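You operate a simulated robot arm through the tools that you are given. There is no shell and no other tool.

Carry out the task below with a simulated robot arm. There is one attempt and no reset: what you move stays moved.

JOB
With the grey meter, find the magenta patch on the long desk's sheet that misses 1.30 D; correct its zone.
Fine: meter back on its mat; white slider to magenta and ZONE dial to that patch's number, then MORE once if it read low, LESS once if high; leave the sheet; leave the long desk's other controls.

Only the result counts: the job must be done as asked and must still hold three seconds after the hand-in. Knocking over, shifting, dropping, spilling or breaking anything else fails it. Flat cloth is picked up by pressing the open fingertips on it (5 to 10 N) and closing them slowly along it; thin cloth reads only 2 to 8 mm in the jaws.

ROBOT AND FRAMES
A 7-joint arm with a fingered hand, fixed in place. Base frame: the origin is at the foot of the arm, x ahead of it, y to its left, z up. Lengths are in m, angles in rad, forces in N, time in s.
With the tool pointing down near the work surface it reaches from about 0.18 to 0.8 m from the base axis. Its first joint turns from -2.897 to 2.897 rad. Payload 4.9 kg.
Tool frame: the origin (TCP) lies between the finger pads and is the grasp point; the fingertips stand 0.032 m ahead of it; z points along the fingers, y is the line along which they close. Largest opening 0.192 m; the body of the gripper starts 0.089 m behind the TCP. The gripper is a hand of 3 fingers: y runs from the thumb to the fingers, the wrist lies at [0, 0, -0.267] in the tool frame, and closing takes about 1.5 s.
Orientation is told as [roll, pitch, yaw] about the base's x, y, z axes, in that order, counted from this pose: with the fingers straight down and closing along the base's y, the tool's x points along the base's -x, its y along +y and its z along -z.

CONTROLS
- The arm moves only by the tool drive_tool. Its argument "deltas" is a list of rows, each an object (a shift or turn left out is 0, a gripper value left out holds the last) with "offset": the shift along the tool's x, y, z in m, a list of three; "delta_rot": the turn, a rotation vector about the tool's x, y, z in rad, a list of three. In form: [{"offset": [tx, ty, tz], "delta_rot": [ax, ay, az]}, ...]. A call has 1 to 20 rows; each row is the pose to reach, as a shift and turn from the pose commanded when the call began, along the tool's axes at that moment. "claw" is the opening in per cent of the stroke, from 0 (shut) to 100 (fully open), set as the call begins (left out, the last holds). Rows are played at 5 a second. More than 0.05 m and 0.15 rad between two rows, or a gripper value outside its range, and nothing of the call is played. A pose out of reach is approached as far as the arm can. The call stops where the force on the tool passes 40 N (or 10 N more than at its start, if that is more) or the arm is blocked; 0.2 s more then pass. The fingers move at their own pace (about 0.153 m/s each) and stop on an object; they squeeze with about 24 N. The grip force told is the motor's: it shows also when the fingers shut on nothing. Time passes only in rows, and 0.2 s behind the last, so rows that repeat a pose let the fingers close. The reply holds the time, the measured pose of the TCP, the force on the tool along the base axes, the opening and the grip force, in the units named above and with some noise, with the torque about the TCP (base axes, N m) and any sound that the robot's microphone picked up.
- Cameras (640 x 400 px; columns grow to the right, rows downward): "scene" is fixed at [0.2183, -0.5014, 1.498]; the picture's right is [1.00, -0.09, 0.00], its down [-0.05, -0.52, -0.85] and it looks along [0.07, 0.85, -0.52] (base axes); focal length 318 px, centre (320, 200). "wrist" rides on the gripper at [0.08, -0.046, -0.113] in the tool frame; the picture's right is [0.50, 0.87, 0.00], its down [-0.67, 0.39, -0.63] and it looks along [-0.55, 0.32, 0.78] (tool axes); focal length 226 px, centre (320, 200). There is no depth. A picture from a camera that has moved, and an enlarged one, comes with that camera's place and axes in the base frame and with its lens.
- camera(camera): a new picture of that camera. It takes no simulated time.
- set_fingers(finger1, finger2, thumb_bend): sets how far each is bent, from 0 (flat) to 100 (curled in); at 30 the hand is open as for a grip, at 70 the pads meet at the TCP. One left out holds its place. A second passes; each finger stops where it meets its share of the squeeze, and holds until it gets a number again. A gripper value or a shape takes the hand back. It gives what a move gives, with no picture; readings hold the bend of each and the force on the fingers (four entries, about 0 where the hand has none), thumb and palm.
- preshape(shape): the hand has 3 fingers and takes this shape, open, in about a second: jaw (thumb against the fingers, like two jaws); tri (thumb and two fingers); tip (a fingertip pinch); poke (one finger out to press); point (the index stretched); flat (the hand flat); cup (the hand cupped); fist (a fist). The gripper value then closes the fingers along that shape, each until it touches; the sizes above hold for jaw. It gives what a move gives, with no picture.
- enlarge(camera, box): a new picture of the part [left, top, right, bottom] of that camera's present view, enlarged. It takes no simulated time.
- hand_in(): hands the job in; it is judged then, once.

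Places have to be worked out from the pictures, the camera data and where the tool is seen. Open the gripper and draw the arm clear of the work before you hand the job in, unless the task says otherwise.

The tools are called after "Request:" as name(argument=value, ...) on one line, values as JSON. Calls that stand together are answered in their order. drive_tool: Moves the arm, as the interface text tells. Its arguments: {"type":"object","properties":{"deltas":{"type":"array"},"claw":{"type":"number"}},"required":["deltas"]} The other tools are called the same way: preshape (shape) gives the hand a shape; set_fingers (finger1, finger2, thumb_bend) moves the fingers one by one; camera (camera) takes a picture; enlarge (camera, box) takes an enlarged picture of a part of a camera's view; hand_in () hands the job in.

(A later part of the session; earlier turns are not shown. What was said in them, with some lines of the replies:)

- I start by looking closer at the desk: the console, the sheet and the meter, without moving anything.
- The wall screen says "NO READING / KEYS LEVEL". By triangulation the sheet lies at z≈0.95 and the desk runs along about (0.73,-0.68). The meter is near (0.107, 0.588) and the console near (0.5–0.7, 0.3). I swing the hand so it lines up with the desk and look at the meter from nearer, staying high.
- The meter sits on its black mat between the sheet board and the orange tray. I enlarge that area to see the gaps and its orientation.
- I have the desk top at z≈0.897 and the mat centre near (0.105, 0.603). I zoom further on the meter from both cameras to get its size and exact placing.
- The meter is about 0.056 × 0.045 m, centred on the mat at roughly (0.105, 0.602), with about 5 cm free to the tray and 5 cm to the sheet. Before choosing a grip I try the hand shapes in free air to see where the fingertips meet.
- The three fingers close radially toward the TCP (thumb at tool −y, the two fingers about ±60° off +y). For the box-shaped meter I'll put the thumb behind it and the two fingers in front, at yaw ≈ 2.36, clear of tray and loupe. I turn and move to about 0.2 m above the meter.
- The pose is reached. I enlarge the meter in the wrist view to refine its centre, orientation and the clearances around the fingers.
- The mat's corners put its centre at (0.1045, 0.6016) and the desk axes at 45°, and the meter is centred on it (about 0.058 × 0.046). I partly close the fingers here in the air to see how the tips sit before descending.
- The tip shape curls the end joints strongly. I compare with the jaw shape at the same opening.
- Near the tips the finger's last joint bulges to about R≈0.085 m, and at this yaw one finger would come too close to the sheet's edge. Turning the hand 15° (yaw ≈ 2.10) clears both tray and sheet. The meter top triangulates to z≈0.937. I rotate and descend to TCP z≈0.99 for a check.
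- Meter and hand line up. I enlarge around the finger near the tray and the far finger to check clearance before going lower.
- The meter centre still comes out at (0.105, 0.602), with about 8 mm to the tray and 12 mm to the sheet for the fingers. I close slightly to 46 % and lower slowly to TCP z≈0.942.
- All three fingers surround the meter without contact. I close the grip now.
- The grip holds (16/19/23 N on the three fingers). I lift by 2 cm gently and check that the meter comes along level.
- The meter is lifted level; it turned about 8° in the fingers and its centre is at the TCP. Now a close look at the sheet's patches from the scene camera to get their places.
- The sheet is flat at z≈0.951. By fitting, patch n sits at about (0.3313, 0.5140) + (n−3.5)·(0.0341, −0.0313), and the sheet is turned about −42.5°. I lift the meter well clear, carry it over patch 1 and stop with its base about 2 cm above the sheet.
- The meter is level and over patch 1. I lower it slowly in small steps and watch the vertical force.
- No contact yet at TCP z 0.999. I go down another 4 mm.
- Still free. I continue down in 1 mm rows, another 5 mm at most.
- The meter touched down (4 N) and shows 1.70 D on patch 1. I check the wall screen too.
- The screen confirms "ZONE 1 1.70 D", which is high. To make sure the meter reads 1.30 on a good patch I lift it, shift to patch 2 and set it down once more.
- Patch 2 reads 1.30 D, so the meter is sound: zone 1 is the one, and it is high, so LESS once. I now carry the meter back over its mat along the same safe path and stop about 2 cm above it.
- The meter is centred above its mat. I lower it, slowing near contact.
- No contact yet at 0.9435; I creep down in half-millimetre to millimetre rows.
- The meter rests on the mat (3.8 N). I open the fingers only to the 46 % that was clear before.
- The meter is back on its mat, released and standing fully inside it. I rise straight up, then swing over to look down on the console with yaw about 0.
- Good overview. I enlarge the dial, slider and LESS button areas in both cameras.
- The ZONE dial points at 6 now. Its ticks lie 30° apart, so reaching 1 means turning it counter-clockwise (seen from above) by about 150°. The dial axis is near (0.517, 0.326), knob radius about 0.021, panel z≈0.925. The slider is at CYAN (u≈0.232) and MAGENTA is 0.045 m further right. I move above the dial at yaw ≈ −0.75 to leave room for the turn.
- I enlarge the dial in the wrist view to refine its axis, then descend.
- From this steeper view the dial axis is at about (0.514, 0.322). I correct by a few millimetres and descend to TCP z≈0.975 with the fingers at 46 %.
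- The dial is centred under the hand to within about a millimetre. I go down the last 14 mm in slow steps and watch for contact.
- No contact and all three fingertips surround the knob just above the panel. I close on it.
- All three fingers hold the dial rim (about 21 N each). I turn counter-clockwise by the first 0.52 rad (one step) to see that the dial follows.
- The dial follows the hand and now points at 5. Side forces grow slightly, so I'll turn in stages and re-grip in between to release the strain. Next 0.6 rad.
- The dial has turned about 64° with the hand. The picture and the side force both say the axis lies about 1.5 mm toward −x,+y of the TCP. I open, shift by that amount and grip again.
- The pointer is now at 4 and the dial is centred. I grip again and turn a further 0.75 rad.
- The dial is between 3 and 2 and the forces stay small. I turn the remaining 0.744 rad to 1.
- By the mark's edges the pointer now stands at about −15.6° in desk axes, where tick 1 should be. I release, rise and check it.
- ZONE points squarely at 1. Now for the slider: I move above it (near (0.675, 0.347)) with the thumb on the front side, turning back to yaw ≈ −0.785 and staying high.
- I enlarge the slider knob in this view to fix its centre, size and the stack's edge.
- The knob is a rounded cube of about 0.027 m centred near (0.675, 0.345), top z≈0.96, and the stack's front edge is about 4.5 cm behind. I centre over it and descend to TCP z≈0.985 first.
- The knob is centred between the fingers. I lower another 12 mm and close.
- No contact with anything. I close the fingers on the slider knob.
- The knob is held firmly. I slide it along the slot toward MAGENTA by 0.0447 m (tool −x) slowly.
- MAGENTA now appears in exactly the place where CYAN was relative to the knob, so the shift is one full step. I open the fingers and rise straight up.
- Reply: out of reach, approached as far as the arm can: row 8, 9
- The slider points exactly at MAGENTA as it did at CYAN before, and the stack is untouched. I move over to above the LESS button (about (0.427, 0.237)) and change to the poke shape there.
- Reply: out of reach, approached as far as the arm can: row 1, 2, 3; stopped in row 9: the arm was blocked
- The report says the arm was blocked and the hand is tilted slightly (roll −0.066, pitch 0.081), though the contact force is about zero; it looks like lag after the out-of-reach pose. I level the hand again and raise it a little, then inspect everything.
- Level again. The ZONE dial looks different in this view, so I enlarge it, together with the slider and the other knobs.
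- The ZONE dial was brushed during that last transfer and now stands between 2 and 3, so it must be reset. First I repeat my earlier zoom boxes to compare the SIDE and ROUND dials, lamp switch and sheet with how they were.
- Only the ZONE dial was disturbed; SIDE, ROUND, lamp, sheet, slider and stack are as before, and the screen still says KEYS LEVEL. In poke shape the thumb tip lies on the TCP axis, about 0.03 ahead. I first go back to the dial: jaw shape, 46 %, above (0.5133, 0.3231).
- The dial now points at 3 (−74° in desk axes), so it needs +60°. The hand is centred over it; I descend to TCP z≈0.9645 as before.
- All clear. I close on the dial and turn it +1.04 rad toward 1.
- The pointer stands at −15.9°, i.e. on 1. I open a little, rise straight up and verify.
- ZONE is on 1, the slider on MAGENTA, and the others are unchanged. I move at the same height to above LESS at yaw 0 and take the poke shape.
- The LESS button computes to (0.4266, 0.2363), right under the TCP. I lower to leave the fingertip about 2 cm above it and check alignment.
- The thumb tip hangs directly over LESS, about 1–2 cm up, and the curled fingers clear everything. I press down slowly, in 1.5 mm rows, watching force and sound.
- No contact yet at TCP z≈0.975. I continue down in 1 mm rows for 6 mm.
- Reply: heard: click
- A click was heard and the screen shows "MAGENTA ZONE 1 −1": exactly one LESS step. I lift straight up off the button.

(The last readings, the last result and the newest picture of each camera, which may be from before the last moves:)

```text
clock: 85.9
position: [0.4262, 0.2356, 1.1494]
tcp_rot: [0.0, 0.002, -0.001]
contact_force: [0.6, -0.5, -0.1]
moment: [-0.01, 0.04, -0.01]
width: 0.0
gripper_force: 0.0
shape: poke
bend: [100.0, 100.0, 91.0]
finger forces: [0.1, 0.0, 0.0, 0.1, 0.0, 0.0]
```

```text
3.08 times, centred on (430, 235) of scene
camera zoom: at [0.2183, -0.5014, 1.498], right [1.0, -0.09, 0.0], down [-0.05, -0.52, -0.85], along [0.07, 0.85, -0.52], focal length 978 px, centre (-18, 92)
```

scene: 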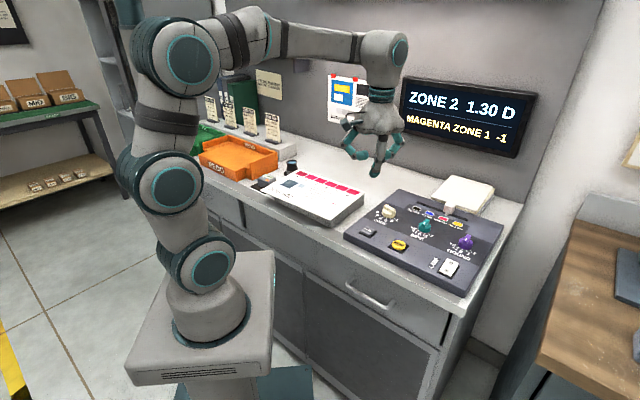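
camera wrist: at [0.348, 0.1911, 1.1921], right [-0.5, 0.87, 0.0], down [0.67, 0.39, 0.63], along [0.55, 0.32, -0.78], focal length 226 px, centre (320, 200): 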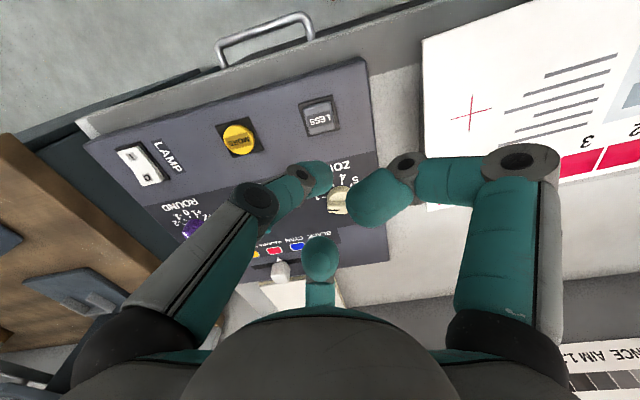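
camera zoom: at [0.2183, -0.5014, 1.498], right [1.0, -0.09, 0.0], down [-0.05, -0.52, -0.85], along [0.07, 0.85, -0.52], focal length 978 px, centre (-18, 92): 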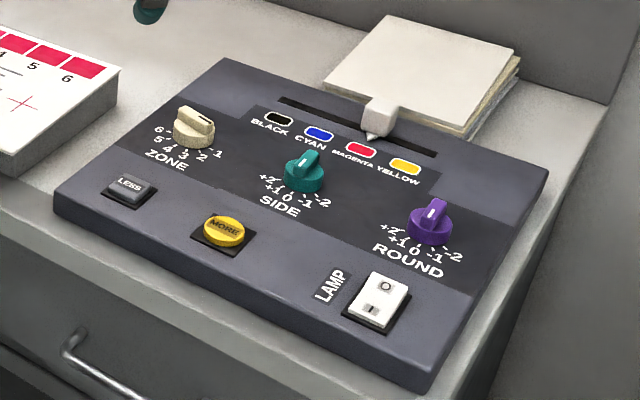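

All settings are right and the screen holds "MAGENTA ZONE 1 −1". I open the hand, draw it up and back to its starting area, and check the meter, mat and sheet.

Request:
preshape(shape="jaw")

Request:
drive_tool(deltas=[{"offset": [0.02, 0.02, -0.02]}, {"offset": [0.04, 0.045, -0.04]}, {"offset": [0.06, 0.07, -0.06]}, {"offset": [0.08, 0.1, -0.07]}, {"offset": [0.08, 0.1, -0.07]}], claw=100)

Request:
enlarge(camera="scene", box=[230, 140, 370, 240])

Request:
enlarge(camera="scene", box=[255, 165, 303, 195])

Request:
camera(camera="wrist")

Request:
camera(camera="scene")

```text
clock: 86.8
position: [0.4263, 0.2362, 1.1493]
tcp_rot: [0.001, 0.001, -0.001]
contact_force: [-0.2, -0.2, -0.1]
moment: [-0.02, 0.01, -0.01]
width: 0.1921
gripper_force: 0.1
shape: jaw
bend: [30.0, 30.0, 30.0]
finger forces: [0.0, 0.0, 0.0, 0.1, 0.0, 0.0]
```

```text
clock: 88.0
position: [0.3452, 0.3379, 1.2191]
tcp_rot: [0.0, 0.002, 0.001]
contact_force: [-1.1, -0.4, 0.2]
moment: [0.03, 0.0, -0.02]
width: 0.1921
gripper_force: 0.1
shape: jaw
bend: [30.0, 30.0, 30.0]
finger forces: [0.0, 0.0, 0.1, 0.0, 0.0, 0.0]
```

```text
4.00 times, centred on (300, 190) of scene
camera zoom: at [0.2183, -0.5014, 1.498], right [1.0, -0.09, 0.0], down [-0.05, -0.52, -0.85], along [0.07, 0.85, -0.52], focal length 1272 px, centre (400, 240)
```

zoom: 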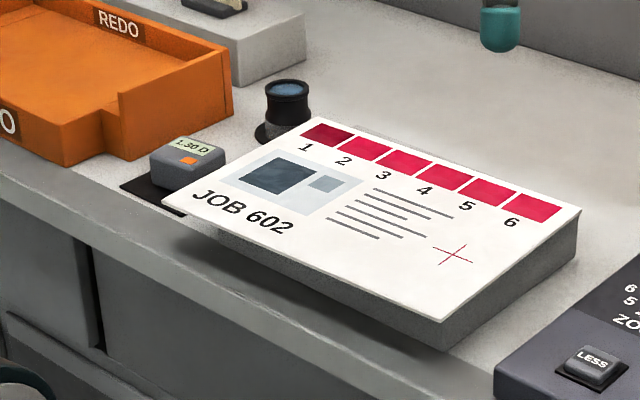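

```text
13.33 times, centred on (279, 180) of scene
camera zoom: at [0.2183, -0.5014, 1.498], right [1.0, -0.09, 0.0], down [-0.05, -0.52, -0.85], along [0.07, 0.85, -0.52], focal length 4238 px, centre (867, 467)
```

zoom: 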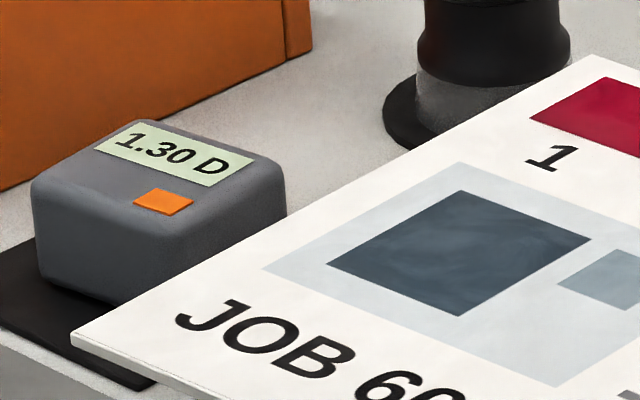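

```text
taken
camera wrist: at [0.2661, 0.2917, 1.3324], right [-0.5, 0.87, 0.0], down [0.67, 0.39, 0.63], along [0.55, 0.32, -0.78], focal length 226 px, centre (320, 200)
```

wrist: 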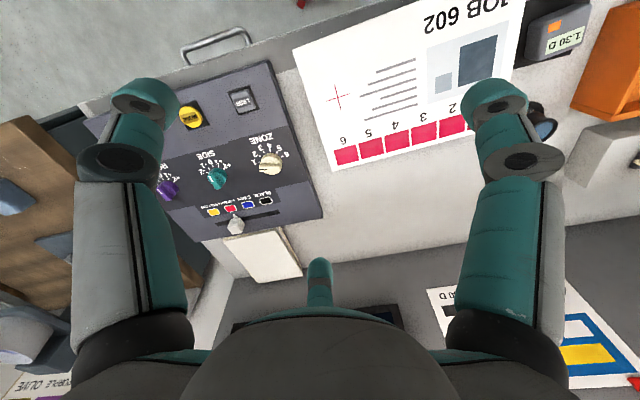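

```text
taken
```

scene: 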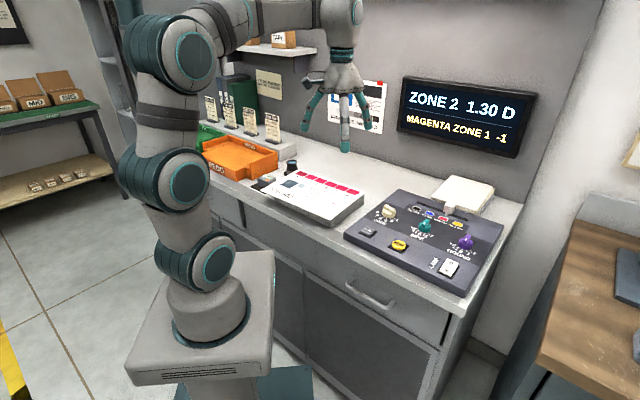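

The meter stands wholly on its mat, and the sheet, stack, loupe and tray are in place. The dial is on 1, the slider on MAGENTA, LESS was pressed once, and the arm is clear with the hand open. I hand the job in.

Request:
hand_in()

```text
The job is handed in.
```

I've handed the job in with zone 1 corrected. Patch 1 read 1.70 D, which is too high. I checked the meter on patch 2 and it read 1.30 D; I did not measure patches 3 to 6.

- **Slider:** on magenta.
- **ZONE dial:** on 1.
- **LESS:** pressed once. I heard one click, and the wall screen now shows "MAGENTA ZONE 1 -1".
- **Meter:** back on its mat, fully inside it, but about 8° turned and a few millimetres off where it started.

After I set the dial the first time, the hand brushed it while moving away from the slider and knocked it to 3. I set it back to 1 before pressing LESS.

The sheet, paper stack, SIDE and ROUND dials and lamp switch look the same as at the start in the pictures. The arm is clear of the desk with the hand open.
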